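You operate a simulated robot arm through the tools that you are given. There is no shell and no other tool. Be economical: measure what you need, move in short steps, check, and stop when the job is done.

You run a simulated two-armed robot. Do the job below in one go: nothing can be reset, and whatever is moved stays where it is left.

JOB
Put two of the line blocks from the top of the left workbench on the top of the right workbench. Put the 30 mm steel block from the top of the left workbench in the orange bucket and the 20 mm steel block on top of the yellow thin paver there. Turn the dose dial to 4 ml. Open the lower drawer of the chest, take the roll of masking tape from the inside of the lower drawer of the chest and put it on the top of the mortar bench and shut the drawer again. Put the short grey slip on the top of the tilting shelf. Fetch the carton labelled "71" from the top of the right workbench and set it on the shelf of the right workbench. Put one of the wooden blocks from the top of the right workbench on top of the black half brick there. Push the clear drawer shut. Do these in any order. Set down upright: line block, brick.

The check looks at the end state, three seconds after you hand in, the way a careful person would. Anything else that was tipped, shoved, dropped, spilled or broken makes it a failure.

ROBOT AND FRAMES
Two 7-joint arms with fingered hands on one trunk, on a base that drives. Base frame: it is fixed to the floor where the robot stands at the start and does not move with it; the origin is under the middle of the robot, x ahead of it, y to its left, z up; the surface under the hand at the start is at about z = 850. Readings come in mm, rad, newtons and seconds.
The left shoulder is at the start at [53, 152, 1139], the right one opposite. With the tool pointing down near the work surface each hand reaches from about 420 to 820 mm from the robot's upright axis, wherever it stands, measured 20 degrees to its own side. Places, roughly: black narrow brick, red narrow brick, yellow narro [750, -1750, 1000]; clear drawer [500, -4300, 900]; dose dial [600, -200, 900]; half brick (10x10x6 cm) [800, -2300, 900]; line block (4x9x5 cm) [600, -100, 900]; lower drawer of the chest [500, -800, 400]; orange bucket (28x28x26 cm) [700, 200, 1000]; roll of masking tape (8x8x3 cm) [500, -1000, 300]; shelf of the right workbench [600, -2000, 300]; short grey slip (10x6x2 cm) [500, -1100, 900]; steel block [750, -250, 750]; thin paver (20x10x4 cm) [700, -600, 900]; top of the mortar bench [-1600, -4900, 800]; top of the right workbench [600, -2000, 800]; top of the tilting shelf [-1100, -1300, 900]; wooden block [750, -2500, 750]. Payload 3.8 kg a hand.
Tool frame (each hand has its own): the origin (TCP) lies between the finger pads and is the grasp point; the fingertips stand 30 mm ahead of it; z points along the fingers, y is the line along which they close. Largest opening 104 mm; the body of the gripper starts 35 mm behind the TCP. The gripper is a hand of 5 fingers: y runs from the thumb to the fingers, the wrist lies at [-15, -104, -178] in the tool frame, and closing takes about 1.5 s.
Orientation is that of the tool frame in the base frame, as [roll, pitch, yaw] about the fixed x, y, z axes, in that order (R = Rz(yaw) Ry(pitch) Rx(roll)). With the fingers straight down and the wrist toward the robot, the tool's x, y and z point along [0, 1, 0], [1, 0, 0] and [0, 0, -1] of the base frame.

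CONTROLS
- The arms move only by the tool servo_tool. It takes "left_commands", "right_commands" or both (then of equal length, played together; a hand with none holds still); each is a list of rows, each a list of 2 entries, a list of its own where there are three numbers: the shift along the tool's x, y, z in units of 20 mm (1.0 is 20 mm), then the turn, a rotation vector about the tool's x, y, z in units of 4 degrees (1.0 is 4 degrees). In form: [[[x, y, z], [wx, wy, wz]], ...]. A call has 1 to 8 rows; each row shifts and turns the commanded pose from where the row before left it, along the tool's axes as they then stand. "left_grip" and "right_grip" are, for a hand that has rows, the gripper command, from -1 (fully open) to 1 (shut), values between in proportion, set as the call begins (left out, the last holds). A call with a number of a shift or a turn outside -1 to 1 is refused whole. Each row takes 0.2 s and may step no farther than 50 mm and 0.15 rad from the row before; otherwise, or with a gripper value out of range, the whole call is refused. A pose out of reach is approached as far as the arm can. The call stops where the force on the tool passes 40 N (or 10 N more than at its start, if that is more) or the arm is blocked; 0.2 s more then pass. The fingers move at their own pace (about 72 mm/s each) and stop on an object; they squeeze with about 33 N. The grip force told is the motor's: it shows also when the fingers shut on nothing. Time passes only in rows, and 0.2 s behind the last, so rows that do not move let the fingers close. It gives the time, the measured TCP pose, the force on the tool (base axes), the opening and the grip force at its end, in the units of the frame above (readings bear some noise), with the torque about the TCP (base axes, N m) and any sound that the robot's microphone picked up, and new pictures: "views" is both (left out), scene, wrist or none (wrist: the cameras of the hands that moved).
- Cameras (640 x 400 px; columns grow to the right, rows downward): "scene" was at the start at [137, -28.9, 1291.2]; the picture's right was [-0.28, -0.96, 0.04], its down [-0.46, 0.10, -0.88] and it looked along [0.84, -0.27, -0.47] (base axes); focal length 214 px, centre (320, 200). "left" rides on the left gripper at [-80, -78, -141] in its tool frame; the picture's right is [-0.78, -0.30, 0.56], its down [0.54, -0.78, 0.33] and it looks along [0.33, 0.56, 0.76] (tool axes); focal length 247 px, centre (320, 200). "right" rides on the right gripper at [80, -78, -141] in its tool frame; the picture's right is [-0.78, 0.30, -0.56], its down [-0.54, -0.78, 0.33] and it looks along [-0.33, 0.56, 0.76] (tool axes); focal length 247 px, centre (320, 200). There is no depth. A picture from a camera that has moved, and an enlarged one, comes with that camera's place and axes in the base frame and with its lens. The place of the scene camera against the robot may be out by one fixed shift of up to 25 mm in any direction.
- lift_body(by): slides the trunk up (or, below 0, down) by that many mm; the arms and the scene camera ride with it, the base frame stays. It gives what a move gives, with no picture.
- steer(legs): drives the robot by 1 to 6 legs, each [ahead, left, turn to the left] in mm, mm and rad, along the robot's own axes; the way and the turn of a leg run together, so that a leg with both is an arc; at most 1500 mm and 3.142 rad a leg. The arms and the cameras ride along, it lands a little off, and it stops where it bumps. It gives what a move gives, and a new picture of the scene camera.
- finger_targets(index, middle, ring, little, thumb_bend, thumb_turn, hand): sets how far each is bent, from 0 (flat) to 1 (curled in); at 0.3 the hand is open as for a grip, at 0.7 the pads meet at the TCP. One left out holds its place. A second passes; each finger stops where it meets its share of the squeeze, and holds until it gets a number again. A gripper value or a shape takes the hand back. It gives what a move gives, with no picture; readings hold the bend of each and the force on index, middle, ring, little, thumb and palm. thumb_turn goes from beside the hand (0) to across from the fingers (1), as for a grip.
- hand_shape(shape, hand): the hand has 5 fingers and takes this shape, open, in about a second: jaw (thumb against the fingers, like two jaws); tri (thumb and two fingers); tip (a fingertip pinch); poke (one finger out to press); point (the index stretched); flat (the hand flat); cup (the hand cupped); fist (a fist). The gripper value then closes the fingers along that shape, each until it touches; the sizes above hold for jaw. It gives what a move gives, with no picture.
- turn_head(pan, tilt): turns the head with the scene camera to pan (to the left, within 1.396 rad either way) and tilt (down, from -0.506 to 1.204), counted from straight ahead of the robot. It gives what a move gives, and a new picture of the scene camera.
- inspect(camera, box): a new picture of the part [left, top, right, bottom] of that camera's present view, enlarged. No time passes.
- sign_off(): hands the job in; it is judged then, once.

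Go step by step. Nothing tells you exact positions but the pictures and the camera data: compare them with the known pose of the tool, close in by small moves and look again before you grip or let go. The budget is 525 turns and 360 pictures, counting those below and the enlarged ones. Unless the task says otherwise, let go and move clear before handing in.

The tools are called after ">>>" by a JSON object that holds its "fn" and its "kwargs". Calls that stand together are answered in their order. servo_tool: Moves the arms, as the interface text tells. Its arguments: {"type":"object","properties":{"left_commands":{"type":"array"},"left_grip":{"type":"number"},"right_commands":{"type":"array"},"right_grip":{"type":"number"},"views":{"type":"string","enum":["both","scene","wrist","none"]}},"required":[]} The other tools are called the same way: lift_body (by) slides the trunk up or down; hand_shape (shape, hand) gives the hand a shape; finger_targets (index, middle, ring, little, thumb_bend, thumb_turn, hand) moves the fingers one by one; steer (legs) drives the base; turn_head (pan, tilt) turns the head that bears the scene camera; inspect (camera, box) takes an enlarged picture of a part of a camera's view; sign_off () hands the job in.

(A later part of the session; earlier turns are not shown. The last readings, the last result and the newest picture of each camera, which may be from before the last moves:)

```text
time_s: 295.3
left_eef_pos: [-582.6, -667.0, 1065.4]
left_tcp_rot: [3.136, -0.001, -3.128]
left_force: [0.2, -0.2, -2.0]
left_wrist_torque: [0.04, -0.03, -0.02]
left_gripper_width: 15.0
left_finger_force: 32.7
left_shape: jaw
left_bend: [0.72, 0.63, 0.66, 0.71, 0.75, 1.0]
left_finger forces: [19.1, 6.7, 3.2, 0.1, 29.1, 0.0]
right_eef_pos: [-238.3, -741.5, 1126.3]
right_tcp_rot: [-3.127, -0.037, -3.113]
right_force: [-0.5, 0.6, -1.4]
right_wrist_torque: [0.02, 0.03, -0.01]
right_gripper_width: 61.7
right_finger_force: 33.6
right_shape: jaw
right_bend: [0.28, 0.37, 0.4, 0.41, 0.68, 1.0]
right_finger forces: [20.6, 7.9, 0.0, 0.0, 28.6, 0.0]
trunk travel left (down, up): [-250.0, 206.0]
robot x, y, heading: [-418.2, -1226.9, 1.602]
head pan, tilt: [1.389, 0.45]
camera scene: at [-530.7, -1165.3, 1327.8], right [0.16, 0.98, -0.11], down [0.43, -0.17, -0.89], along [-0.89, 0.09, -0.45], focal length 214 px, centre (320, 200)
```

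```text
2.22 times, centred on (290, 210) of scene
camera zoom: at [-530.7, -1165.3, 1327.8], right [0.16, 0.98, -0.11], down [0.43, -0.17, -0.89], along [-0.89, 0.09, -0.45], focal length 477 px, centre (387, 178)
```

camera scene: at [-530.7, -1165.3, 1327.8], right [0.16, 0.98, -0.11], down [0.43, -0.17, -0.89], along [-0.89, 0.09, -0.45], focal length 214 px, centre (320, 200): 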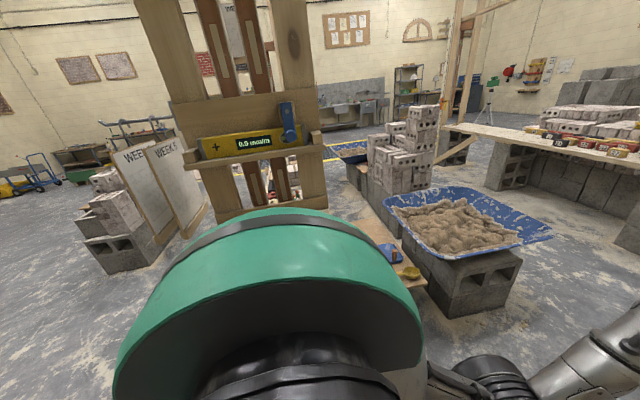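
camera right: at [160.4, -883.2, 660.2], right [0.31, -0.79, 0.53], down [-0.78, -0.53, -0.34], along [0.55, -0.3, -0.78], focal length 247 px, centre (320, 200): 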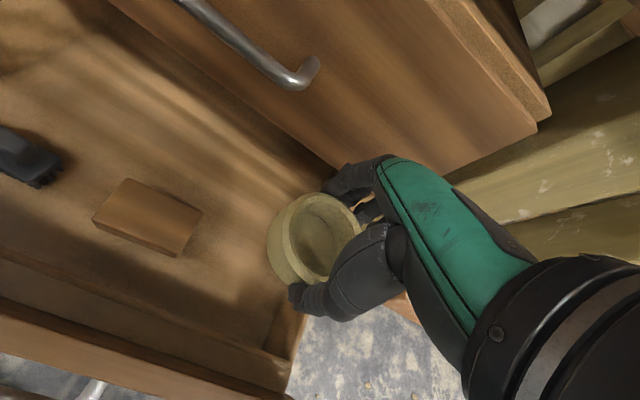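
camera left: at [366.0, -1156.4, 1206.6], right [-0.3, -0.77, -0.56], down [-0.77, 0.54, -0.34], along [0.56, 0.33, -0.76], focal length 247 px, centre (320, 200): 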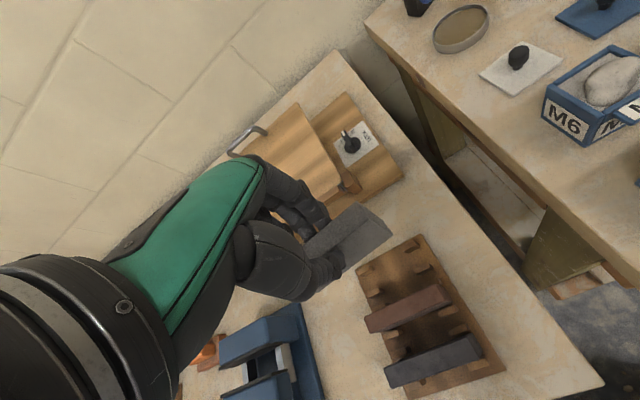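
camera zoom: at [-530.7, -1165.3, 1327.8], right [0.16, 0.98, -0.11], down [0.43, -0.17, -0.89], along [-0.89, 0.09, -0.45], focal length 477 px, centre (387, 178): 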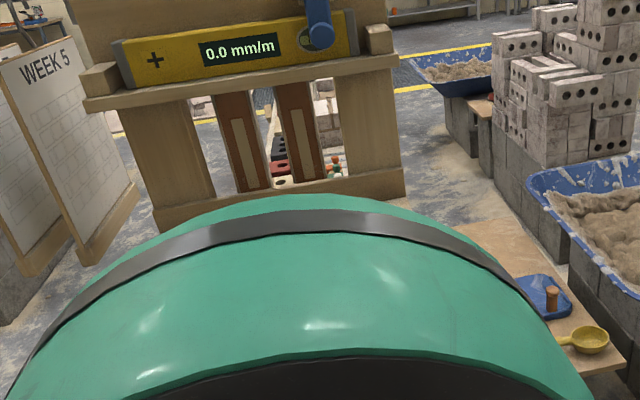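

I need a frontal view of the shelf. I'll shift toward the benches first so the arms clear the stand while turning to face it.

>>> {"fn": "steer", "kwargs": {"legs": [[0, -230, 0], [0, 0, 1.54]]}}

>>> {"fn": "turn_head", "kwargs": {"pan": 0.0, "tilt": 0.4}}

```text
time_s: 300.9
left_eef_pos: [-751.5, -1376.9, 1065.7]
left_tcp_rot: [3.138, -0.001, -1.575]
left_force: [1.0, -1.0, -1.5]
left_wrist_torque: [0.01, 0.0, -0.02]
left_gripper_width: 14.7
left_finger_force: 33.0
left_shape: jaw
left_bend: [0.72, 0.63, 0.67, 0.71, 0.76, 1.0]
left_finger forces: [19.0, 6.5, 3.3, 0.0, 28.8, 0.0]
right_eef_pos: [-670.5, -1035.5, 1125.8]
right_tcp_rot: [-3.128, -0.036, -1.561]
right_force: [0.1, -0.1, -1.2]
right_wrist_torque: [-0.03, 0.0, -0.01]
right_gripper_width: 61.8
right_finger_force: 32.9
right_shape: jaw
right_bend: [0.28, 0.37, 0.4, 0.41, 0.68, 1.0]
right_finger forces: [20.5, 7.9, 0.0, 0.0, 28.3, 0.0]
trunk travel left (down, up): [-250.0, 206.0]
robot x, y, heading: [-189.7, -1223.8, -3.129]
head pan, tilt: [1.389, 0.45]
camera scene: at [-275.2, -1316.0, 1327.7], right [-0.98, 0.17, -0.11], down [0.18, 0.43, -0.89], along [-0.11, -0.89, -0.45], focal length 214 px, centre (320, 200)
```

scene: 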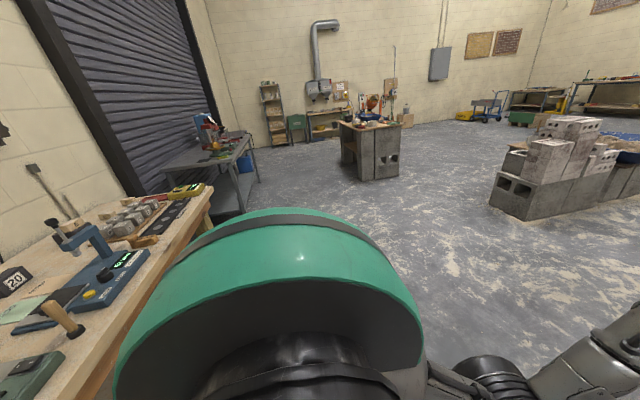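

```text
time_s: 302.4
left_eef_pos: [-750.3, -1377.4, 1065.0]
left_tcp_rot: [3.135, 0.0, -1.577]
left_force: [0.0, -0.9, -2.4]
left_wrist_torque: [0.01, 0.0, 0.0]
left_gripper_width: 14.7
left_finger_force: 32.8
left_shape: jaw
left_bend: [0.72, 0.63, 0.67, 0.71, 0.76, 1.0]
left_finger forces: [19.1, 6.4, 3.3, 0.1, 28.9, 0.0]
right_eef_pos: [-671.0, -1035.9, 1125.9]
right_tcp_rot: [-3.128, -0.035, -1.561]
right_force: [0.9, 0.1, 0.4]
right_wrist_torque: [-0.01, -0.01, -0.03]
right_gripper_width: 61.8
right_finger_force: 33.4
right_shape: jaw
right_bend: [0.28, 0.37, 0.4, 0.41, 0.68, 1.0]
right_finger forces: [20.5, 7.8, 0.1, 0.0, 28.4, 0.0]
trunk travel left (down, up): [-250.0, 206.0]
robot x, y, heading: [-187.5, -1222.0, -3.131]
head pan, tilt: [0.0, 0.4]
camera scene: at [-352.0, -1226.2, 1323.8], right [-0.01, 1.0, 0.0], down [0.49, 0.0, -0.87], along [-0.87, -0.01, -0.49], focal length 214 px, centre (320, 200)
```

scene: 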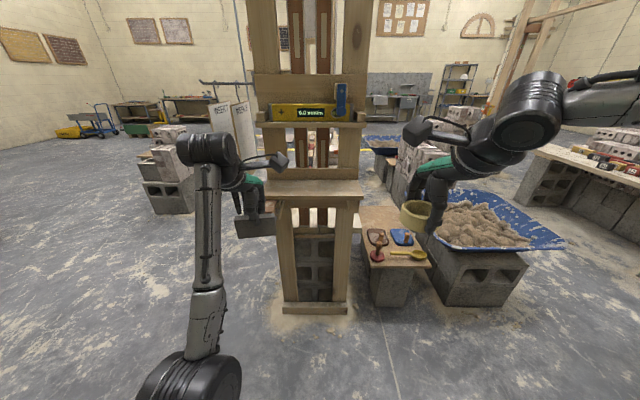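

>>> {"fn": "inspect", "kwargs": {"camera": "scene", "box": [240, 80, 390, 240]}}

```text
2.50 times, centred on (315, 160) of scene
camera zoom: at [-352.0, -1226.2, 1323.8], right [-0.01, 1.0, 0.0], down [0.49, 0.0, -0.87], along [-0.87, -0.01, -0.49], focal length 536 px, centre (332, 300)
```

zoom: 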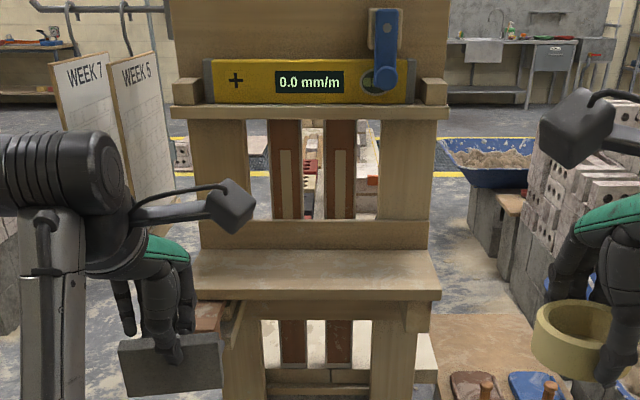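

The shelf board is at z≈900 on the stand. To lay the slip flat I'll rotate the left hand so the fingers point forward and the slip becomes nearly horizontal.

>>> {"fn": "servo_tool", "kwargs": {"left_commands": [[[0, 0, 0], [-1, 0, 0]], [[0, 0, 0], [-1, 0, 0]], [[0, 0, 0], [-1, 0, 0]], [[0, 0, 0], [-1, 0, 0]], [[0, 0, 0], [-1, 0, 0]], [[0, 0, 0], [-1, 0, 0]], [[0, 0, 0], [-1, 0, 0]], [[0, 0, 0], [-1, 0, 0]]], "views": "none"}}

>>> {"fn": "servo_tool", "kwargs": {"left_commands": [[[0, 0, 0], [-1, 0, 0]], [[0, 0, 0], [-1, 0, 0]], [[0, 0, 0], [-1, 0, 0]], [[0, 0, 0], [-1, 0, 0]], [[0, 0, 0], [-1, 0, 0]], [[0, 0, 0], [-1, 0, 0]], [[0, 0, 0], [-1, 0, 0]], [[0, 0, 0], [-1, 0, 0]]], "views": "none"}}

>>> {"fn": "servo_tool", "kwargs": {"left_commands": [[[0, 0, 0], [-1, 0, 0]], [[0, 0, 0], [-1, 0, 0]], [[0, 0, 0], [-1, 0, 0]], [[0, 0, 0], [-0.5, 0, 0]]], "views": "both"}}

```text
time_s: 304.2
left_eef_pos: [-750.5, -1377.3, 1065.8]
left_tcp_rot: [2.576, -0.001, -1.575]
left_force: [0.3, -1.0, -2.2]
left_wrist_torque: [-0.02, -0.06, 0.04]
left_gripper_width: 14.7
left_finger_force: 33.6
left_shape: jaw
left_bend: [0.72, 0.63, 0.68, 0.71, 0.76, 1.0]
left_finger forces: [19.1, 6.1, 3.3, 0.1, 29.4, 0.0]
right_eef_pos: [-670.2, -1035.7, 1126.0]
right_tcp_rot: [-3.126, -0.035, -1.559]
right_force: [-0.7, -0.8, -0.5]
right_wrist_torque: [-0.03, 0.02, 0.03]
right_gripper_width: 61.7
right_finger_force: 33.0
right_shape: jaw
right_bend: [0.28, 0.37, 0.4, 0.41, 0.68, 1.0]
right_finger forces: [20.5, 7.9, 0.1, 0.1, 28.4, 0.1]
trunk travel left (down, up): [-250.0, 206.0]
robot x, y, heading: [-187.9, -1219.8, -3.133]
head pan, tilt: [0.0, 0.4]
```

```text
time_s: 306.0
left_eef_pos: [-751.5, -1377.6, 1065.1]
left_tcp_rot: [2.018, 0.0, -1.575]
left_force: [0.3, -0.3, -1.7]
left_wrist_torque: [0.03, -0.08, 0.01]
left_gripper_width: 14.8
left_finger_force: 33.3
left_shape: jaw
left_bend: [0.72, 0.64, 0.69, 0.71, 0.76, 1.0]
left_finger forces: [19.2, 5.9, 3.1, 0.0, 29.9, 0.0]
right_eef_pos: [-670.5, -1035.9, 1125.5]
right_tcp_rot: [-3.127, -0.034, -1.56]
right_force: [0.3, 0.6, -0.1]
right_wrist_torque: [0.0, -0.01, 0.03]
right_gripper_width: 61.6
right_finger_force: 32.8
right_shape: jaw
right_bend: [0.28, 0.37, 0.4, 0.41, 0.68, 1.0]
right_finger forces: [20.5, 7.8, 0.0, 0.0, 28.4, 0.0]
trunk travel left (down, up): [-250.0, 206.0]
robot x, y, heading: [-189.2, -1228.5, -3.136]
head pan, tilt: [0.0, 0.4]
```

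```text
time_s: 307.0
left_eef_pos: [-750.8, -1377.4, 1063.8]
left_tcp_rot: [1.773, 0.0, -1.576]
left_force: [-0.4, 0.6, -2.3]
left_wrist_torque: [-0.01, -0.11, -0.04]
left_gripper_width: 15.0
left_finger_force: 33.5
left_shape: jaw
left_bend: [0.72, 0.64, 0.69, 0.71, 0.76, 1.0]
left_finger forces: [19.1, 5.9, 3.1, 0.0, 29.8, 0.0]
right_eef_pos: [-670.0, -1034.7, 1125.8]
right_tcp_rot: [-3.127, -0.035, -1.56]
right_force: [-0.2, -0.3, -0.2]
right_wrist_torque: [-0.02, -0.01, 0.0]
right_gripper_width: 61.2
right_finger_force: 32.9
right_shape: jaw
right_bend: [0.28, 0.37, 0.4, 0.41, 0.68, 1.0]
right_finger forces: [20.5, 7.8, 0.1, 0.0, 28.3, 0.0]
trunk travel left (down, up): [-250.0, 206.0]
robot x, y, heading: [-188.2, -1222.7, -3.13]
head pan, tilt: [0.0, 0.4]
camera scene: at [-352.0, -1226.2, 1323.8], right [-0.01, 1.0, 0.0], down [0.49, 0.0, -0.87], along [-0.87, -0.01, -0.49], focal length 214 px, centre (320, 200)
camera left: at [-597.2, -1299.6, 1017.8], right [-0.48, 0.78, -0.4], down [-0.17, -0.53, -0.83], along [-0.86, -0.33, 0.39], focal length 247 px, centre (320, 200)
```

scene: 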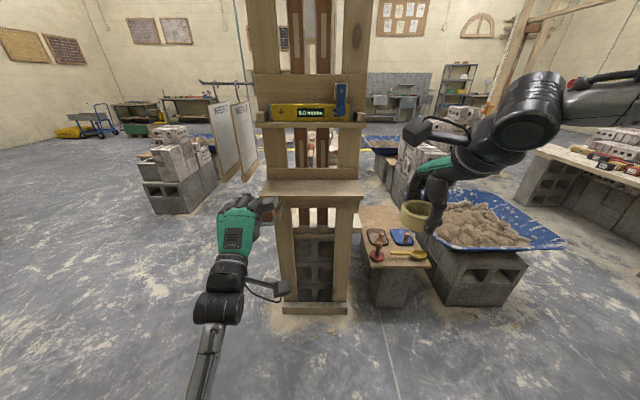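
left: 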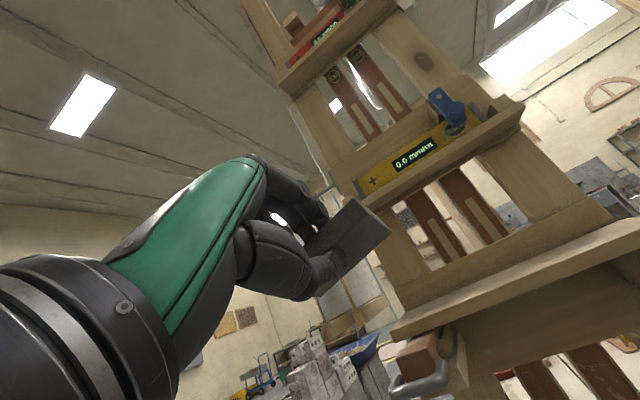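

>>> {"fn": "steer", "kwargs": {"legs": [[0, -110, 0]]}}

>>> {"fn": "servo_tool", "kwargs": {"left_commands": [[[0, 0.5, 0], [0, 0, 0]]], "views": "wrist"}}

```text
time_s: 308.2
left_eef_pos: [-751.5, -1267.8, 1065.1]
left_tcp_rot: [1.777, 0.001, -1.576]
left_force: [0.2, 0.9, -1.3]
left_wrist_torque: [0.01, -0.09, 0.03]
left_gripper_width: 15.1
left_finger_force: 32.8
left_shape: jaw
left_bend: [0.72, 0.64, 0.69, 0.71, 0.76, 1.0]
left_finger forces: [19.3, 5.8, 3.0, 0.1, 29.8, 0.0]
right_eef_pos: [-670.8, -925.2, 1126.1]
right_tcp_rot: [-3.128, -0.033, -1.558]
right_force: [0.7, 0.1, -1.2]
right_wrist_torque: [0.0, 0.01, 0.0]
right_gripper_width: 61.5
right_finger_force: 32.9
right_shape: jaw
right_bend: [0.28, 0.37, 0.4, 0.41, 0.68, 1.0]
right_finger forces: [20.5, 7.8, 0.0, 0.0, 28.5, 0.1]
trunk travel left (down, up): [-250.0, 206.0]
robot x, y, heading: [-186.0, -1110.4, -3.133]
head pan, tilt: [0.0, 0.4]
camera scene: at [-352.8, -1116.2, 1323.8], right [-0.01, 1.0, 0.0], down [0.49, 0.0, -0.87], along [-0.87, -0.01, -0.49], focal length 214 px, centre (320, 200)
```

scene: 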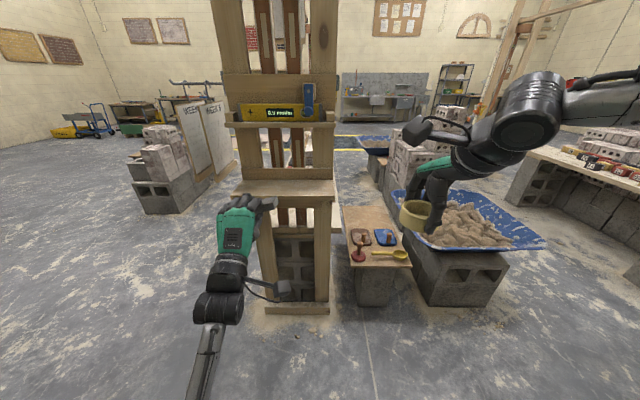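

```text
time_s: 308.6
left_eef_pos: [-753.0, -1269.3, 1073.3]
left_tcp_rot: [1.777, 0.003, -1.577]
left_force: [0.5, 0.2, -2.9]
left_wrist_torque: [0.0, -0.01, 0.02]
left_gripper_width: 14.7
left_finger_force: 33.1
left_shape: jaw
left_bend: [0.72, 0.64, 0.69, 0.71, 0.76, 1.0]
left_finger forces: [19.2, 5.9, 3.0, 0.1, 29.7, 0.0]
right_eef_pos: [-671.8, -927.6, 1125.5]
right_tcp_rot: [-3.127, -0.032, -1.559]
right_force: [-0.2, 0.1, -1.1]
right_wrist_torque: [0.0, 0.01, -0.02]
right_gripper_width: 61.3
right_finger_force: 32.5
right_shape: jaw
right_bend: [0.28, 0.37, 0.4, 0.41, 0.68, 1.0]
right_finger forces: [20.6, 7.8, 0.1, 0.0, 28.4, 0.0]
trunk travel left (down, up): [-250.0, 206.0]
robot x, y, heading: [-186.1, -1111.9, -3.134]
head pan, tilt: [0.0, 0.4]
camera left: at [-599.7, -1191.2, 1027.6], right [-0.48, 0.78, -0.4], down [-0.17, -0.53, -0.83], along [-0.86, -0.33, 0.39], focal length 247 px, centre (320, 200)
```

left: 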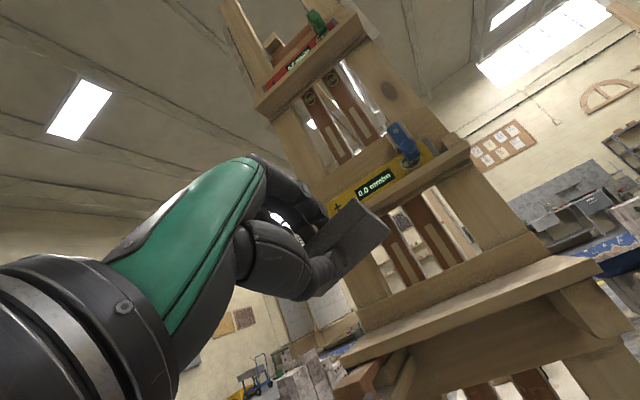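

Shelf front edge is at x≈-1023 with its top at z≈948 (y −1449…−1074). I'll set a 35° tilt so the thumb clears the board when the slip's far edge touches, then drive in.

>>> {"fn": "servo_tool", "kwargs": {"left_commands": [[[0, 0, 0], [1, 0, 0]], [[0, 0, 0], [1, 0, 0]], [[0, 0, 0], [1, 0, 0]], [[0, 0, 0], [1, 0, 0]], [[0, 0, 0], [1, 0, 0]], [[0, 0, 0], [0.9, 0, 0]]], "views": "none"}}

>>> {"fn": "steer", "kwargs": {"legs": [[250, 0, 0]]}}

>>> {"fn": "servo_tool", "kwargs": {"left_commands": [[[0, -0.1, 0], [0, 0, 0]]], "views": "wrist"}}

```text
time_s: 310.0
left_eef_pos: [-754.1, -1266.8, 1074.0]
left_tcp_rot: [2.19, -0.001, -1.575]
left_force: [0.1, -0.1, -2.8]
left_wrist_torque: [0.01, -0.04, 0.03]
left_gripper_width: 14.8
left_finger_force: 33.3
left_shape: jaw
left_bend: [0.72, 0.64, 0.69, 0.71, 0.76, 1.0]
left_finger forces: [19.4, 5.9, 2.8, 0.1, 29.5, 0.0]
right_eef_pos: [-671.5, -925.9, 1126.6]
right_tcp_rot: [-3.128, -0.034, -1.558]
right_force: [0.2, -0.2, -0.7]
right_wrist_torque: [-0.03, -0.02, 0.0]
right_gripper_width: 61.5
right_finger_force: 33.4
right_shape: jaw
right_bend: [0.28, 0.37, 0.4, 0.41, 0.68, 1.0]
right_finger forces: [20.5, 7.8, 0.1, 0.0, 28.4, 0.0]
trunk travel left (down, up): [-250.0, 206.0]
robot x, y, heading: [-186.6, -1114.6, -3.13]
head pan, tilt: [0.0, 0.4]
```

```text
time_s: 311.8
left_eef_pos: [-1002.8, -1270.8, 1074.1]
left_tcp_rot: [2.188, 0.0, -1.572]
left_force: [0.2, -0.2, -1.2]
left_wrist_torque: [-0.01, -0.1, 0.01]
left_gripper_width: 14.8
left_finger_force: 33.0
left_shape: jaw
left_bend: [0.72, 0.64, 0.69, 0.71, 0.76, 1.0]
left_finger forces: [19.4, 5.9, 3.0, 0.1, 29.4, 0.1]
right_eef_pos: [-922.1, -929.3, 1126.9]
right_tcp_rot: [-3.129, -0.035, -1.555]
right_force: [-0.4, -0.4, -0.8]
right_wrist_torque: [0.0, -0.02, 0.01]
right_gripper_width: 61.3
right_finger_force: 33.3
right_shape: jaw
right_bend: [0.28, 0.38, 0.4, 0.41, 0.68, 1.0]
right_finger forces: [20.4, 7.8, 0.1, 0.0, 28.4, 0.0]
trunk travel left (down, up): [-250.0, 206.0]
robot x, y, heading: [-440.1, -1112.8, -3.126]
head pan, tilt: [0.0, 0.4]
camera scene: at [-602.4, -1118.8, 1323.9], right [-0.01, 1.0, 0.0], down [0.49, 0.01, -0.87], along [-0.87, -0.01, -0.49], focal length 214 px, centre (320, 200)
```

scene: 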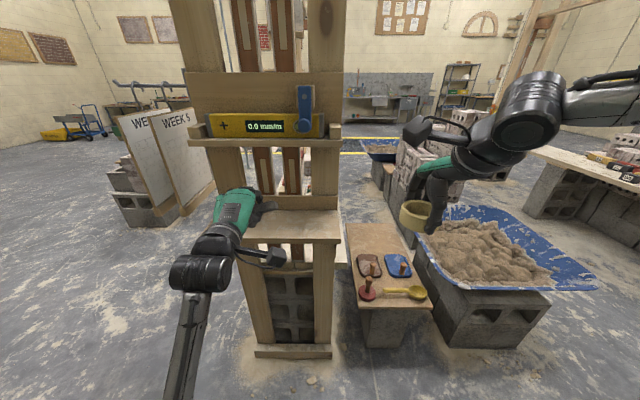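

```text
time_s: 312.2
left_eef_pos: [-1000.7, -1271.1, 1073.0]
left_tcp_rot: [2.186, 0.0, -1.572]
left_force: [-0.2, -0.6, -1.8]
left_wrist_torque: [-0.02, -0.07, 0.01]
left_gripper_width: 14.6
left_finger_force: 33.5
left_shape: jaw
left_bend: [0.72, 0.64, 0.69, 0.71, 0.76, 1.0]
left_finger forces: [19.4, 5.8, 2.9, 0.0, 29.7, 0.0]
right_eef_pos: [-921.5, -929.6, 1126.3]
right_tcp_rot: [-3.13, -0.035, -1.557]
right_force: [-1.1, 0.0, -0.6]
right_wrist_torque: [0.03, 0.03, 0.01]
right_gripper_width: 61.5
right_finger_force: 32.7
right_shape: jaw
right_bend: [0.28, 0.38, 0.4, 0.41, 0.68, 1.0]
right_finger forces: [20.4, 7.8, 0.1, 0.1, 28.4, 0.0]
trunk travel left (down, up): [-250.0, 206.0]
robot x, y, heading: [-436.4, -1115.2, -3.13]
head pan, tilt: [0.0, 0.4]
camera left: at [-841.3, -1193.2, 1091.8], right [-0.28, 0.78, -0.56], down [0.18, -0.54, -0.83], along [-0.94, -0.33, 0.01], focal length 247 px, centre (320, 200)
```

left: 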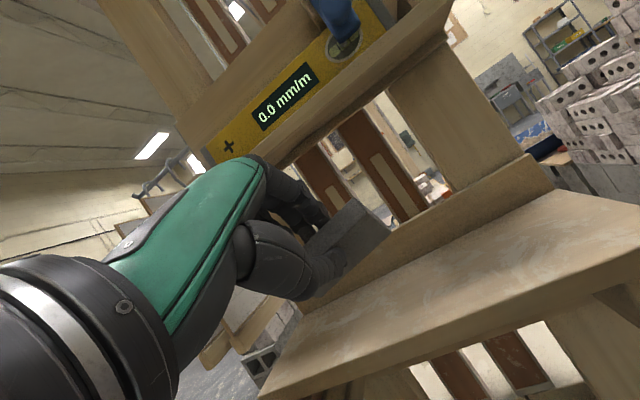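

>>> {"fn": "servo_tool", "kwargs": {"left_commands": [[[0, 0, 1], [0, 0, 0]], [[0, 0, 1], [0, 0, 0]], [[0, 0, 1], [0, 0, 0]], [[0, 0, 1], [0, 0, 0]]], "views": "both"}}

```text
time_s: 313.2
left_eef_pos: [-1068.2, -1270.4, 1025.8]
left_tcp_rot: [2.186, 0.0, -1.571]
left_force: [-0.2, 0.0, -2.3]
left_wrist_torque: [0.01, -0.05, -0.01]
left_gripper_width: 14.5
left_finger_force: 33.0
left_shape: jaw
left_bend: [0.72, 0.64, 0.69, 0.71, 0.76, 1.0]
left_finger forces: [19.4, 5.9, 2.8, 0.1, 29.4, 0.0]
right_eef_pos: [-922.1, -928.1, 1125.2]
right_tcp_rot: [-3.128, -0.035, -1.559]
right_force: [-0.1, -0.1, -0.1]
right_wrist_torque: [0.03, 0.01, -0.01]
right_gripper_width: 61.6
right_finger_force: 33.3
right_shape: jaw
right_bend: [0.28, 0.38, 0.4, 0.41, 0.68, 1.0]
right_finger forces: [20.4, 7.9, 0.0, 0.0, 28.4, 0.0]
trunk travel left (down, up): [-250.0, 206.0]
robot x, y, heading: [-437.4, -1112.5, -3.133]
head pan, tilt: [0.0, 0.4]
camera scene: at [-603.7, -1118.9, 1323.7], right [-0.01, 1.0, 0.0], down [0.49, 0.01, -0.87], along [-0.87, -0.01, -0.49], focal length 214 px, centre (320, 200)
camera left: at [-908.8, -1192.8, 1044.9], right [-0.28, 0.78, -0.56], down [0.18, -0.53, -0.83], along [-0.94, -0.33, 0.01], focal length 247 px, centre (320, 200)
```

scene: 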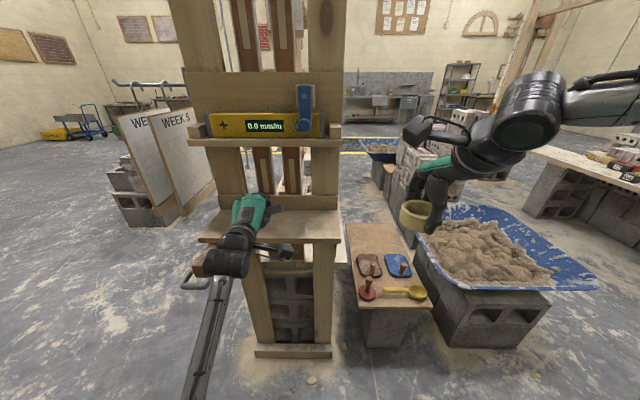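
left: 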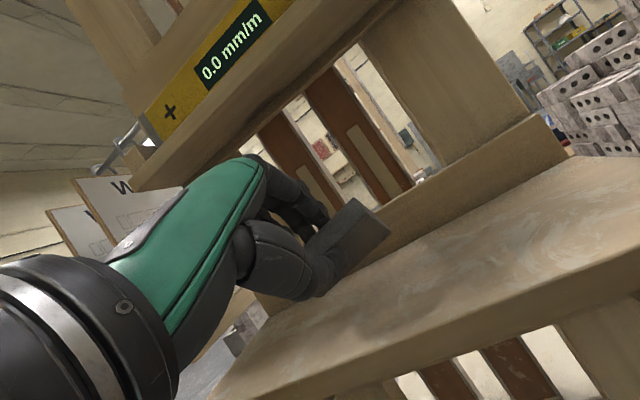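

>>> {"fn": "servo_tool", "kwargs": {"left_commands": [[[0, -0.1, 0.75], [0, 0, 0]], [[0, -0.1, 0.75], [0, 0, 0]], [[0, -0.2, 0.14], [0, 0, 0]], [[0, 0, 0], [0, 0, 0]]], "views": "wrist"}}

```text
time_s: 314.2
left_eef_pos: [-1089.3, -1270.8, 1003.0]
left_tcp_rot: [2.183, 0.0, -1.576]
left_force: [1.3, 2.6, 4.4]
left_wrist_torque: [-0.17, 0.13, -0.05]
left_gripper_width: 15.3
left_finger_force: 33.0
left_shape: jaw
left_bend: [0.72, 0.63, 0.68, 0.71, 0.76, 1.0]
left_finger forces: [18.5, 8.0, 4.8, 0.1, 29.0, 0.1]
right_eef_pos: [-921.8, -928.1, 1127.1]
right_tcp_rot: [-3.127, -0.035, -1.558]
right_force: [1.0, 0.4, -1.0]
right_wrist_torque: [0.01, -0.01, 0.04]
right_gripper_width: 61.5
right_finger_force: 32.9
right_shape: jaw
right_bend: [0.28, 0.38, 0.4, 0.41, 0.68, 1.0]
right_finger forces: [20.5, 7.9, 0.0, 0.1, 28.4, 0.0]
trunk travel left (down, up): [-250.0, 206.0]
robot x, y, heading: [-441.6, -1113.5, -3.133]
head pan, tilt: [0.0, 0.4]
camera left: at [-929.5, -1192.3, 1020.8], right [-0.28, 0.78, -0.56], down [0.17, -0.54, -0.83], along [-0.94, -0.33, 0.02], focal length 247 px, centre (320, 200)
```

left: 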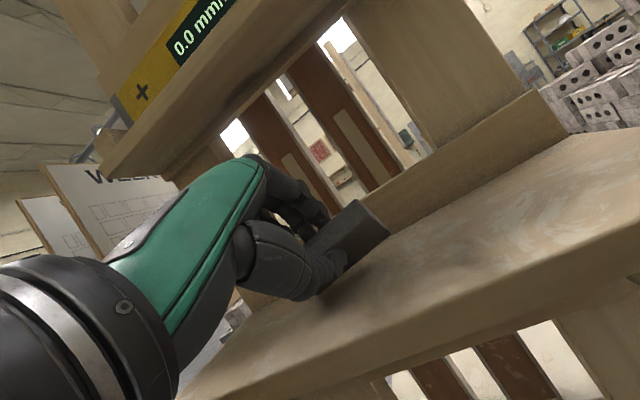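

The slip's far edge touches the shelf (top z≈959). I'll release partially, then withdraw the thumb horizontally.

>>> {"fn": "servo_tool", "kwargs": {"left_commands": [[[0, -0.04, 0.03], [0, 0, 0]], [[0, 0, 0], [0, 0, 0]], [[0, 0, 0], [0, 0, 0]], [[0, 0, 0], [0, 0, 0]]], "left_grip": 0.4, "views": "wrist"}}

```text
time_s: 315.2
left_eef_pos: [-1089.1, -1272.1, 999.3]
left_tcp_rot: [2.186, 0.001, -1.573]
left_force: [0.7, -0.4, -0.9]
left_wrist_torque: [-0.03, 0.02, 0.0]
left_gripper_width: 31.4
left_finger_force: 0.0
left_shape: jaw
left_bend: [0.74, 0.54, 0.51, 0.48, 0.73, 1.0]
left_finger forces: [0.0, 0.0, 0.0, 0.0, 0.8, 0.1]
right_eef_pos: [-922.4, -929.6, 1125.4]
right_tcp_rot: [-3.127, -0.036, -1.556]
right_force: [0.4, -0.4, -0.6]
right_wrist_torque: [0.02, 0.01, 0.0]
right_gripper_width: 61.6
right_finger_force: 33.2
right_shape: jaw
right_bend: [0.28, 0.38, 0.4, 0.41, 0.68, 1.0]
right_finger forces: [20.4, 7.9, 0.0, 0.1, 28.5, 0.1]
trunk travel left (down, up): [-250.0, 206.0]
robot x, y, heading: [-438.8, -1115.5, -3.128]
head pan, tilt: [0.0, 0.4]
camera left: at [-930.0, -1193.6, 1018.7], right [-0.28, 0.78, -0.56], down [0.18, -0.53, -0.83], along [-0.94, -0.33, 0.01], focal length 247 px, centre (320, 200)
```

left: 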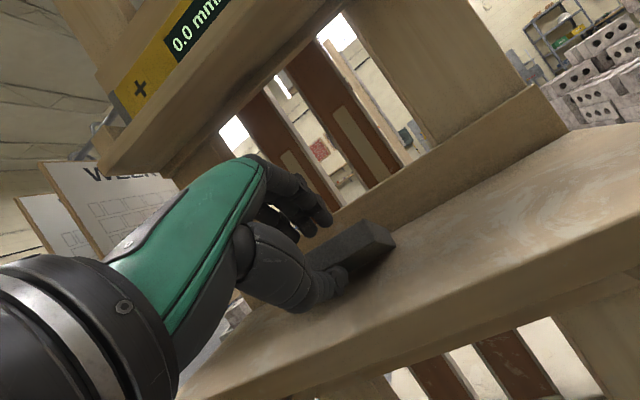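

>>> {"fn": "servo_tool", "kwargs": {"left_commands": [[[0, -0.43, -0.61], [0, 0, 0]], [[0, -0.43, -0.61], [0, 0, 0]], [[0, -0.43, -0.61], [0, 0, 0]], [[0, 0, 0], [0, 0, 0]]], "views": "wrist"}}

```text
time_s: 316.2
left_eef_pos: [-1045.0, -1271.5, 999.9]
left_tcp_rot: [2.187, 0.0, -1.572]
left_force: [-0.1, 1.0, -0.4]
left_wrist_torque: [-0.01, -0.01, 0.01]
left_gripper_width: 31.1
left_finger_force: 0.0
left_shape: jaw
left_bend: [0.74, 0.54, 0.51, 0.48, 0.74, 1.0]
left_finger forces: [0.0, 0.1, 0.0, 0.0, 0.0, 0.0]
right_eef_pos: [-922.5, -929.4, 1125.6]
right_tcp_rot: [-3.13, -0.037, -1.557]
right_force: [0.1, 0.1, -1.4]
right_wrist_torque: [-0.02, 0.03, -0.04]
right_gripper_width: 61.6
right_finger_force: 33.0
right_shape: jaw
right_bend: [0.28, 0.38, 0.4, 0.41, 0.68, 1.0]
right_finger forces: [20.5, 7.8, 0.0, 0.0, 28.5, 0.0]
trunk travel left (down, up): [-250.0, 206.0]
robot x, y, heading: [-439.9, -1118.0, -3.13]
head pan, tilt: [0.0, 0.4]
camera left: at [-884.7, -1193.2, 1019.0], right [-0.28, 0.78, -0.56], down [0.18, -0.53, -0.83], along [-0.94, -0.33, 0.01], focal length 247 px, centre (320, 200)
```

left: 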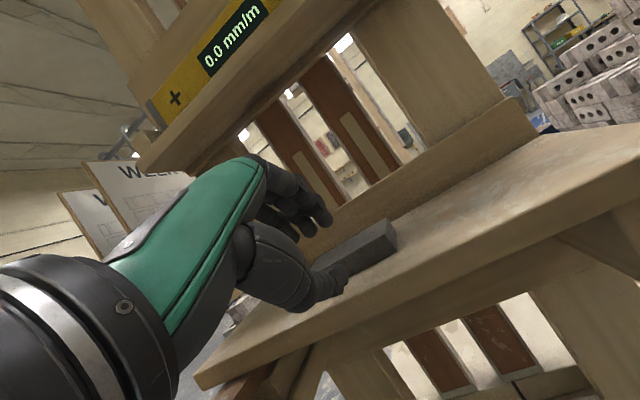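

>>> {"fn": "servo_tool", "kwargs": {"left_commands": [[[0, -0.43, -0.61], [0, 0, 0]], [[0, -0.43, -0.61], [0, 0, 0]], [[0, -0.3, -0.9], [0, 0, 0]], [[0, 0, -1], [0, 0, 0]], [[0, 0, -1], [0, 0, 0]], [[0, 0, -1], [0, 0, 0]]], "views": "both"}}

```text
time_s: 317.6
left_eef_pos: [-946.8, -1271.3, 1040.8]
left_tcp_rot: [2.187, 0.0, -1.573]
left_force: [0.6, -0.3, -0.3]
left_wrist_torque: [0.0, 0.0, -0.01]
left_gripper_width: 31.1
left_finger_force: 0.0
left_shape: jaw
left_bend: [0.74, 0.54, 0.51, 0.48, 0.74, 1.0]
left_finger forces: [0.0, 0.0, 0.0, 0.1, 0.0, 0.0]
right_eef_pos: [-921.3, -930.6, 1126.0]
right_tcp_rot: [-3.128, -0.036, -1.558]
right_force: [-0.5, -0.4, -1.2]
right_wrist_torque: [0.02, 0.01, 0.01]
right_gripper_width: 61.6
right_finger_force: 33.2
right_shape: jaw
right_bend: [0.28, 0.38, 0.4, 0.41, 0.68, 1.0]
right_finger forces: [20.5, 7.9, 0.0, 0.1, 28.3, 0.0]
trunk travel left (down, up): [-250.0, 206.0]
robot x, y, heading: [-436.2, -1115.8, -3.129]
head pan, tilt: [0.0, 0.4]
camera scene: at [-602.1, -1118.7, 1323.9], right [-0.01, 1.0, 0.0], down [0.49, 0.01, -0.87], along [-0.87, -0.01, -0.49], focal length 214 px, centre (320, 200)
camera left: at [-787.6, -1192.9, 1059.1], right [-0.28, 0.78, -0.56], down [0.18, -0.54, -0.83], along [-0.94, -0.33, 0.01], focal length 247 px, centre (320, 200)
```

scene: 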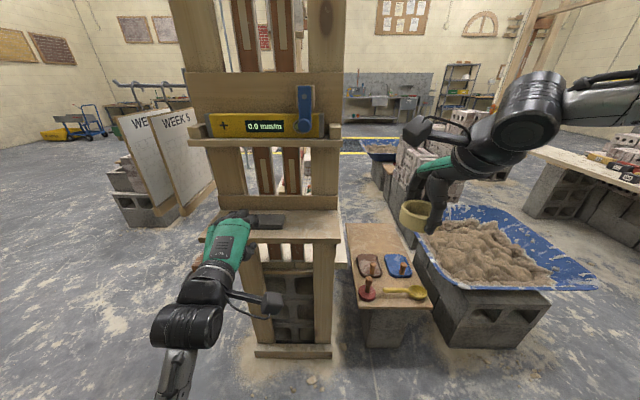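
left: 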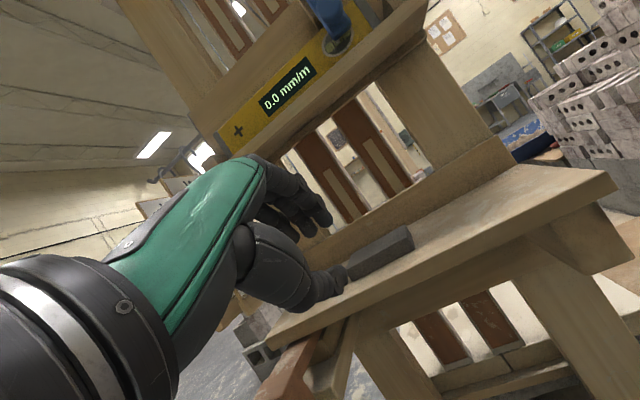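

The slip lies flat on the shelf. Now I'll back away, turn to face the benches again, and straighten the left hand for the second line block.

>>> {"fn": "steer", "kwargs": {"legs": [[-240, 0, 0], [0, 0, -1.571], [0, 0, -1.571]]}}

>>> {"fn": "servo_tool", "kwargs": {"left_commands": [[[0, 0, -0.5], [1, 0, 0]], [[0, 0, -0.5], [1, 0, 0]], [[0, 0, -0.5], [1, 0, 0]], [[0, 0, -0.5], [1, 0, 0]], [[0, 0, -0.5], [1, 0, 0]], [[0, 0, -0.5], [1, 0, 0]], [[0, 0, -0.5], [1, 0, 0]], [[0, 0, -0.5], [1, 0, 0]]], "views": "none"}}

>>> {"fn": "servo_tool", "kwargs": {"left_commands": [[[0, 0, 0], [1, 0, 0]], [[0, 0, 0], [1, 0, 0]], [[0, 0, 0], [1, 0, 0]], [[0, 0, 0], [1, 0, 0]], [[0, 0, 0], [1, 0, 0]], [[0, 0, 0], [0.65, 0, 0]], [[0, 0, 0], [0, 0, 1]], [[0, 0, 0], [0, 0, 1]]], "views": "none"}}

>>> {"fn": "servo_tool", "kwargs": {"left_commands": [[[0, 0, 0], [0, 0, 1]], [[0, 0, 0], [0, 0, 1]], [[0, 0, 0], [0, 0, 1]], [[0, 0, 0], [0, 0, 1]], [[0, 0, 0], [0, 0, 1]], [[0, 0, 0], [0, 0, 1]], [[0, 0, 0], [0, 0, 1]], [[0, 0, 0], [0, 0, 1]]], "views": "none"}}

>>> {"fn": "servo_tool", "kwargs": {"left_commands": [[[0, 0, 0], [0, 0, 1]], [[0, 0, 0], [0, 0, 1]], [[0, 0, 0], [0, 0, 1]], [[0, 0, 0], [0, 0, 1]], [[0, 0, 0], [0, 0, 1]], [[0, 0, 0], [0, 0, 1]], [[0, 0, 0], [0, 0, 1]], [[0, 0, 0], [0, 0, 1]]], "views": "scene"}}

```text
time_s: 327.1
left_eef_pos: [313.4, -964.9, 1040.1]
left_tcp_rot: [2.186, 0.0, 1.553]
left_force: [0.2, -0.1, 0.7]
left_wrist_torque: [-0.03, -0.01, -0.02]
left_gripper_width: 31.1
left_finger_force: 0.1
left_shape: jaw
left_bend: [0.74, 0.54, 0.51, 0.48, 0.74, 1.0]
left_finger forces: [0.1, 0.0, 0.0, 0.0, 0.0, 0.0]
right_eef_pos: [281.5, -1306.3, 1126.8]
right_tcp_rot: [-3.127, -0.035, 1.57]
right_force: [-0.2, 0.4, -1.7]
right_wrist_torque: [-0.01, -0.01, 0.01]
right_gripper_width: 61.0
right_finger_force: 32.8
right_shape: jaw
right_bend: [0.28, 0.38, 0.4, 0.41, 0.68, 1.0]
right_finger forces: [20.2, 7.8, 0.1, 0.0, 27.9, 0.0]
trunk travel left (down, up): [-250.0, 206.0]
robot x, y, heading: [-197.9, -1112.9, -0.008]
head pan, tilt: [0.0, 0.4]
camera scene: at [-75.0, -1115.4, 1323.8], right [0.0, -1.0, 0.0], down [-0.49, 0.0, -0.87], along [0.87, 0.0, -0.49], focal length 214 px, centre (320, 200)
```

scene: 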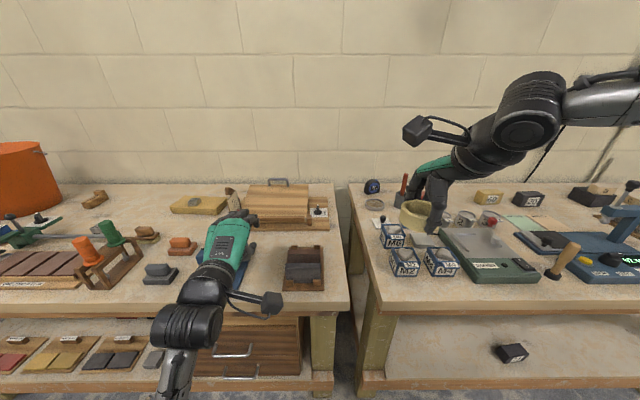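

```text
time_s: 328.9
left_eef_pos: [262.6, -963.8, 1100.0]
left_tcp_rot: [2.745, 0.001, 1.552]
left_force: [-0.8, -0.1, 0.1]
left_wrist_torque: [0.01, -0.04, 0.02]
left_gripper_width: 30.9
left_finger_force: 0.1
left_shape: jaw
left_bend: [0.74, 0.54, 0.51, 0.48, 0.74, 1.0]
left_finger forces: [0.0, 0.1, 0.1, 0.1, 0.0, 0.0]
right_eef_pos: [283.0, -1305.6, 1125.7]
right_tcp_rot: [-3.127, -0.034, 1.569]
right_force: [-0.1, 0.5, -1.0]
right_wrist_torque: [0.02, -0.02, 0.02]
right_gripper_width: 61.0
right_finger_force: 33.3
right_shape: jaw
right_bend: [0.28, 0.38, 0.4, 0.41, 0.68, 1.0]
right_finger forces: [20.1, 7.8, 0.1, 0.1, 27.8, 0.0]
trunk travel left (down, up): [-250.0, 206.0]
robot x, y, heading: [-198.7, -1111.1, -0.003]
head pan, tilt: [0.0, 0.4]
```

```text
time_s: 330.7
left_eef_pos: [295.3, -956.4, 1054.7]
left_tcp_rot: [-3.14, -0.027, 1.428]
left_force: [0.7, 0.1, -0.8]
left_wrist_torque: [-0.03, 0.0, -0.03]
left_gripper_width: 31.1
left_finger_force: 0.0
left_shape: jaw
left_bend: [0.74, 0.54, 0.51, 0.48, 0.74, 1.0]
left_finger forces: [0.0, 0.1, 0.0, 0.0, 0.1, 0.1]
left hand out of reach, approached as far as the arm can: row 4, 5, 6, 7, 8
right_eef_pos: [281.9, -1305.2, 1126.1]
right_tcp_rot: [-3.128, -0.034, 1.568]
right_force: [-0.6, 1.0, -1.4]
right_wrist_torque: [0.01, 0.01, 0.01]
right_gripper_width: 60.9
right_finger_force: 32.7
right_shape: jaw
right_bend: [0.28, 0.38, 0.4, 0.41, 0.68, 1.0]
right_finger forces: [20.0, 7.8, 0.1, 0.0, 27.9, 0.1]
trunk travel left (down, up): [-250.0, 206.0]
robot x, y, heading: [-199.5, -1111.8, -0.004]
head pan, tilt: [0.0, 0.4]
```

```text
time_s: 332.5
left_eef_pos: [288.6, -987.0, 997.8]
left_tcp_rot: [3.137, 0.004, 0.85]
left_force: [0.4, -0.2, 0.3]
left_wrist_torque: [-0.02, -0.02, -0.01]
left_gripper_width: 31.0
left_finger_force: 0.2
left_shape: jaw
left_bend: [0.74, 0.54, 0.51, 0.48, 0.74, 1.0]
left_finger forces: [0.1, 0.1, 0.0, 0.1, 0.0, 0.0]
left hand out of reach, approached as far as the arm can: row 1, 2, 3, 4, 5, 6, 7
right_eef_pos: [282.9, -1303.5, 1126.2]
right_tcp_rot: [-3.128, -0.034, 1.568]
right_force: [-0.7, -0.2, -1.0]
right_wrist_torque: [-0.04, 0.0, 0.02]
right_gripper_width: 60.9
right_finger_force: 32.8
right_shape: jaw
right_bend: [0.28, 0.38, 0.4, 0.41, 0.68, 1.0]
right_finger forces: [20.1, 7.8, 0.0, 0.0, 28.0, 0.1]
trunk travel left (down, up): [-250.0, 206.0]
robot x, y, heading: [-201.2, -1112.1, -0.006]
head pan, tilt: [0.0, 0.4]
```

```text
time_s: 334.3
left_eef_pos: [290.2, -986.4, 996.9]
left_tcp_rot: [3.141, -0.002, 0.295]
left_force: [-0.8, -0.6, 0.5]
left_wrist_torque: [0.05, 0.02, 0.01]
left_gripper_width: 31.2
left_finger_force: 0.1
left_shape: jaw
left_bend: [0.74, 0.54, 0.51, 0.48, 0.74, 1.0]
left_finger forces: [0.0, 0.0, 0.1, 0.0, 0.0, 0.1]
right_eef_pos: [281.3, -1305.6, 1126.9]
right_tcp_rot: [-3.128, -0.035, 1.57]
right_force: [0.0, -0.3, -0.6]
right_wrist_torque: [0.0, 0.02, 0.02]
right_gripper_width: 61.1
right_finger_force: 32.9
right_shape: jaw
right_bend: [0.28, 0.38, 0.4, 0.41, 0.68, 1.0]
right_finger forces: [20.1, 7.8, 0.0, 0.0, 28.0, 0.1]
trunk travel left (down, up): [-250.0, 206.0]
robot x, y, heading: [-199.9, -1112.6, -0.008]
head pan, tilt: [0.0, 0.4]
camera scene: at [-74.8, -1115.2, 1323.8], right [0.0, -1.0, 0.0], down [-0.49, 0.0, -0.87], along [0.87, 0.0, -0.49], focal length 214 px, centre (320, 200)
```

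scene: 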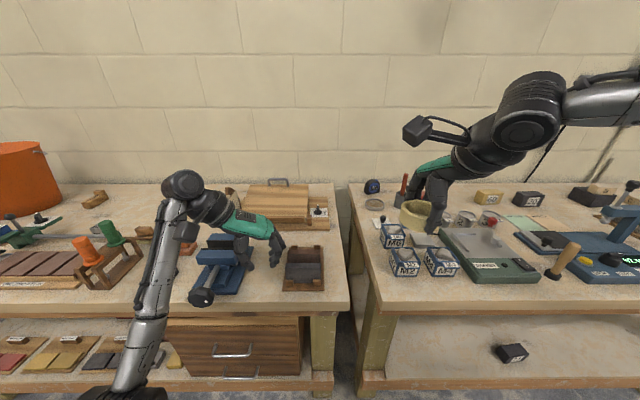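

>>> {"fn": "servo_tool", "kwargs": {"left_commands": [[[0, 0, -1], [0, 0, 0.85]], [[0, 0, -1], [0, 0, 0.85]], [[0, 0, -1], [0, 0, 0.85]], [[0, 0, -1], [0, 0, 0.85]], [[0, 0, -1], [0, 0, 0.8]], [[0, 0, -1], [0, 0, 0]], [[0, 0, -1], [0, 0, 0]], [[0, 0, -1], [0, 0, 0]]], "left_grip": -0.3, "views": "none"}}

>>> {"fn": "servo_tool", "kwargs": {"left_commands": [[[0, 0, 0], [0, 1, 0]], [[0, 0, 0], [0, 1, 0]], [[0, 0, 0], [0, 1, 0]], [[0, 0, 0], [0, 1, 0]], [[0, 0, 0], [0, 1, 0]], [[0, 0, 0], [0, 1, 0]], [[0, 0, 0], [0, 1, 0]], [[0, 0, 0], [0, 1, 0]]], "views": "none"}}

>>> {"fn": "servo_tool", "kwargs": {"left_commands": [[[0, 0, 0], [0, 1, 0]], [[0, 0, 0], [0, 1, 0]], [[0, 0, 0], [0, 1, 0]], [[0, 0, 0], [0, 1, 0]], [[0, 0, 0], [0, 0.5, 0]]], "views": "none"}}

>>> {"fn": "steer", "kwargs": {"legs": [[0, 940, 0.005]]}}

```text
time_s: 336.1
left_eef_pos: [288.7, -987.0, 1157.6]
left_tcp_rot: [-3.141, -0.001, 0.004]
left_force: [-0.9, 0.1, 0.4]
left_wrist_torque: [0.01, 0.03, 0.01]
left_gripper_width: 67.4
left_finger_force: 0.0
left_shape: jaw
left_bend: [0.28, 0.39, 0.36, 0.36, 0.62, 1.0]
left_finger forces: [0.0, 0.0, 0.0, 0.0, 0.1, 0.1]
right_eef_pos: [281.3, -1304.9, 1127.3]
right_tcp_rot: [-3.129, -0.037, 1.568]
right_force: [-0.1, -0.9, -0.7]
right_wrist_torque: [0.01, 0.01, 0.0]
right_gripper_width: 60.9
right_finger_force: 32.7
right_shape: jaw
right_bend: [0.28, 0.38, 0.4, 0.41, 0.68, 1.0]
right_finger forces: [20.1, 7.9, 0.0, 0.0, 28.0, 0.0]
trunk travel left (down, up): [-250.0, 206.0]
robot x, y, heading: [-198.3, -1113.5, -0.002]
head pan, tilt: [0.0, 0.4]
```

```text
time_s: 337.9
left_eef_pos: [289.9, -986.3, 1158.9]
left_tcp_rot: [3.141, -0.559, 0.004]
left_force: [-0.5, 0.1, 0.2]
left_wrist_torque: [0.03, -0.01, 0.01]
left_gripper_width: 67.4
left_finger_force: 0.1
left_shape: jaw
left_bend: [0.28, 0.39, 0.36, 0.36, 0.62, 1.0]
left_finger forces: [0.0, 0.0, 0.0, 0.0, 0.1, 0.0]
right_eef_pos: [281.6, -1306.2, 1127.4]
right_tcp_rot: [-3.128, -0.035, 1.569]
right_force: [-0.1, 1.1, -1.0]
right_wrist_torque: [-0.02, 0.01, 0.02]
right_gripper_width: 60.9
right_finger_force: 32.9
right_shape: jaw
right_bend: [0.28, 0.38, 0.4, 0.41, 0.68, 1.0]
right_finger forces: [20.1, 7.8, 0.0, 0.0, 28.1, 0.0]
trunk travel left (down, up): [-250.0, 206.0]
robot x, y, heading: [-198.4, -1113.7, -0.001]
head pan, tilt: [0.0, 0.4]
```

```text
time_s: 339.1
left_eef_pos: [290.0, -987.2, 1157.4]
left_tcp_rot: [3.141, -0.874, 0.003]
left_force: [0.0, -0.3, 0.0]
left_wrist_torque: [0.02, -0.03, 0.0]
left_gripper_width: 67.3
left_finger_force: 0.1
left_shape: jaw
left_bend: [0.28, 0.39, 0.36, 0.36, 0.62, 1.0]
left_finger forces: [0.0, 0.1, 0.0, 0.0, 0.0, 0.0]
right_eef_pos: [281.3, -1305.8, 1126.4]
right_tcp_rot: [-3.125, -0.035, 1.569]
right_force: [0.3, -0.3, -1.6]
right_wrist_torque: [-0.01, 0.01, 0.02]
right_gripper_width: 61.1
right_finger_force: 33.4
right_shape: jaw
right_bend: [0.28, 0.38, 0.4, 0.41, 0.68, 1.0]
right_finger forces: [20.0, 7.7, 0.0, 0.0, 28.0, 0.0]
trunk travel left (down, up): [-250.0, 206.0]
robot x, y, heading: [-201.3, -1111.6, -0.008]
head pan, tilt: [0.0, 0.4]
```

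```text
time_s: 344.0
left_eef_pos: [282.4, -41.0, 1159.4]
left_tcp_rot: [-3.142, -0.874, 0.02]
left_force: [0.2, -0.3, -0.6]
left_wrist_torque: [-0.01, 0.0, -0.03]
left_gripper_width: 67.5
left_finger_force: 0.1
left_shape: jaw
left_bend: [0.28, 0.39, 0.36, 0.36, 0.62, 1.0]
left_finger forces: [0.0, 0.1, 0.0, 0.1, 0.0, 0.0]
right_eef_pos: [280.7, -360.7, 1125.1]
right_tcp_rot: [-3.127, -0.035, 1.586]
right_force: [0.2, -0.3, -1.1]
right_wrist_torque: [-0.01, -0.01, 0.01]
right_gripper_width: 60.9
right_finger_force: 33.2
right_shape: jaw
right_bend: [0.28, 0.38, 0.4, 0.41, 0.68, 1.0]
right_finger forces: [20.1, 7.8, 0.1, 0.0, 27.9, 0.1]
trunk travel left (down, up): [-250.0, 206.0]
robot x, y, heading: [-203.0, -176.4, 0.014]
head pan, tilt: [0.0, 0.4]
camera scene: at [-79.2, -176.3, 1323.8], right [0.01, -1.0, 0.0], down [-0.49, -0.01, -0.87], along [0.87, 0.01, -0.49], focal length 214 px, centre (320, 200)
```

scene: 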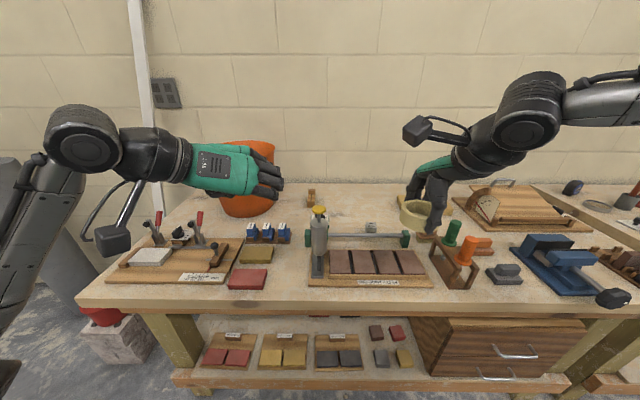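

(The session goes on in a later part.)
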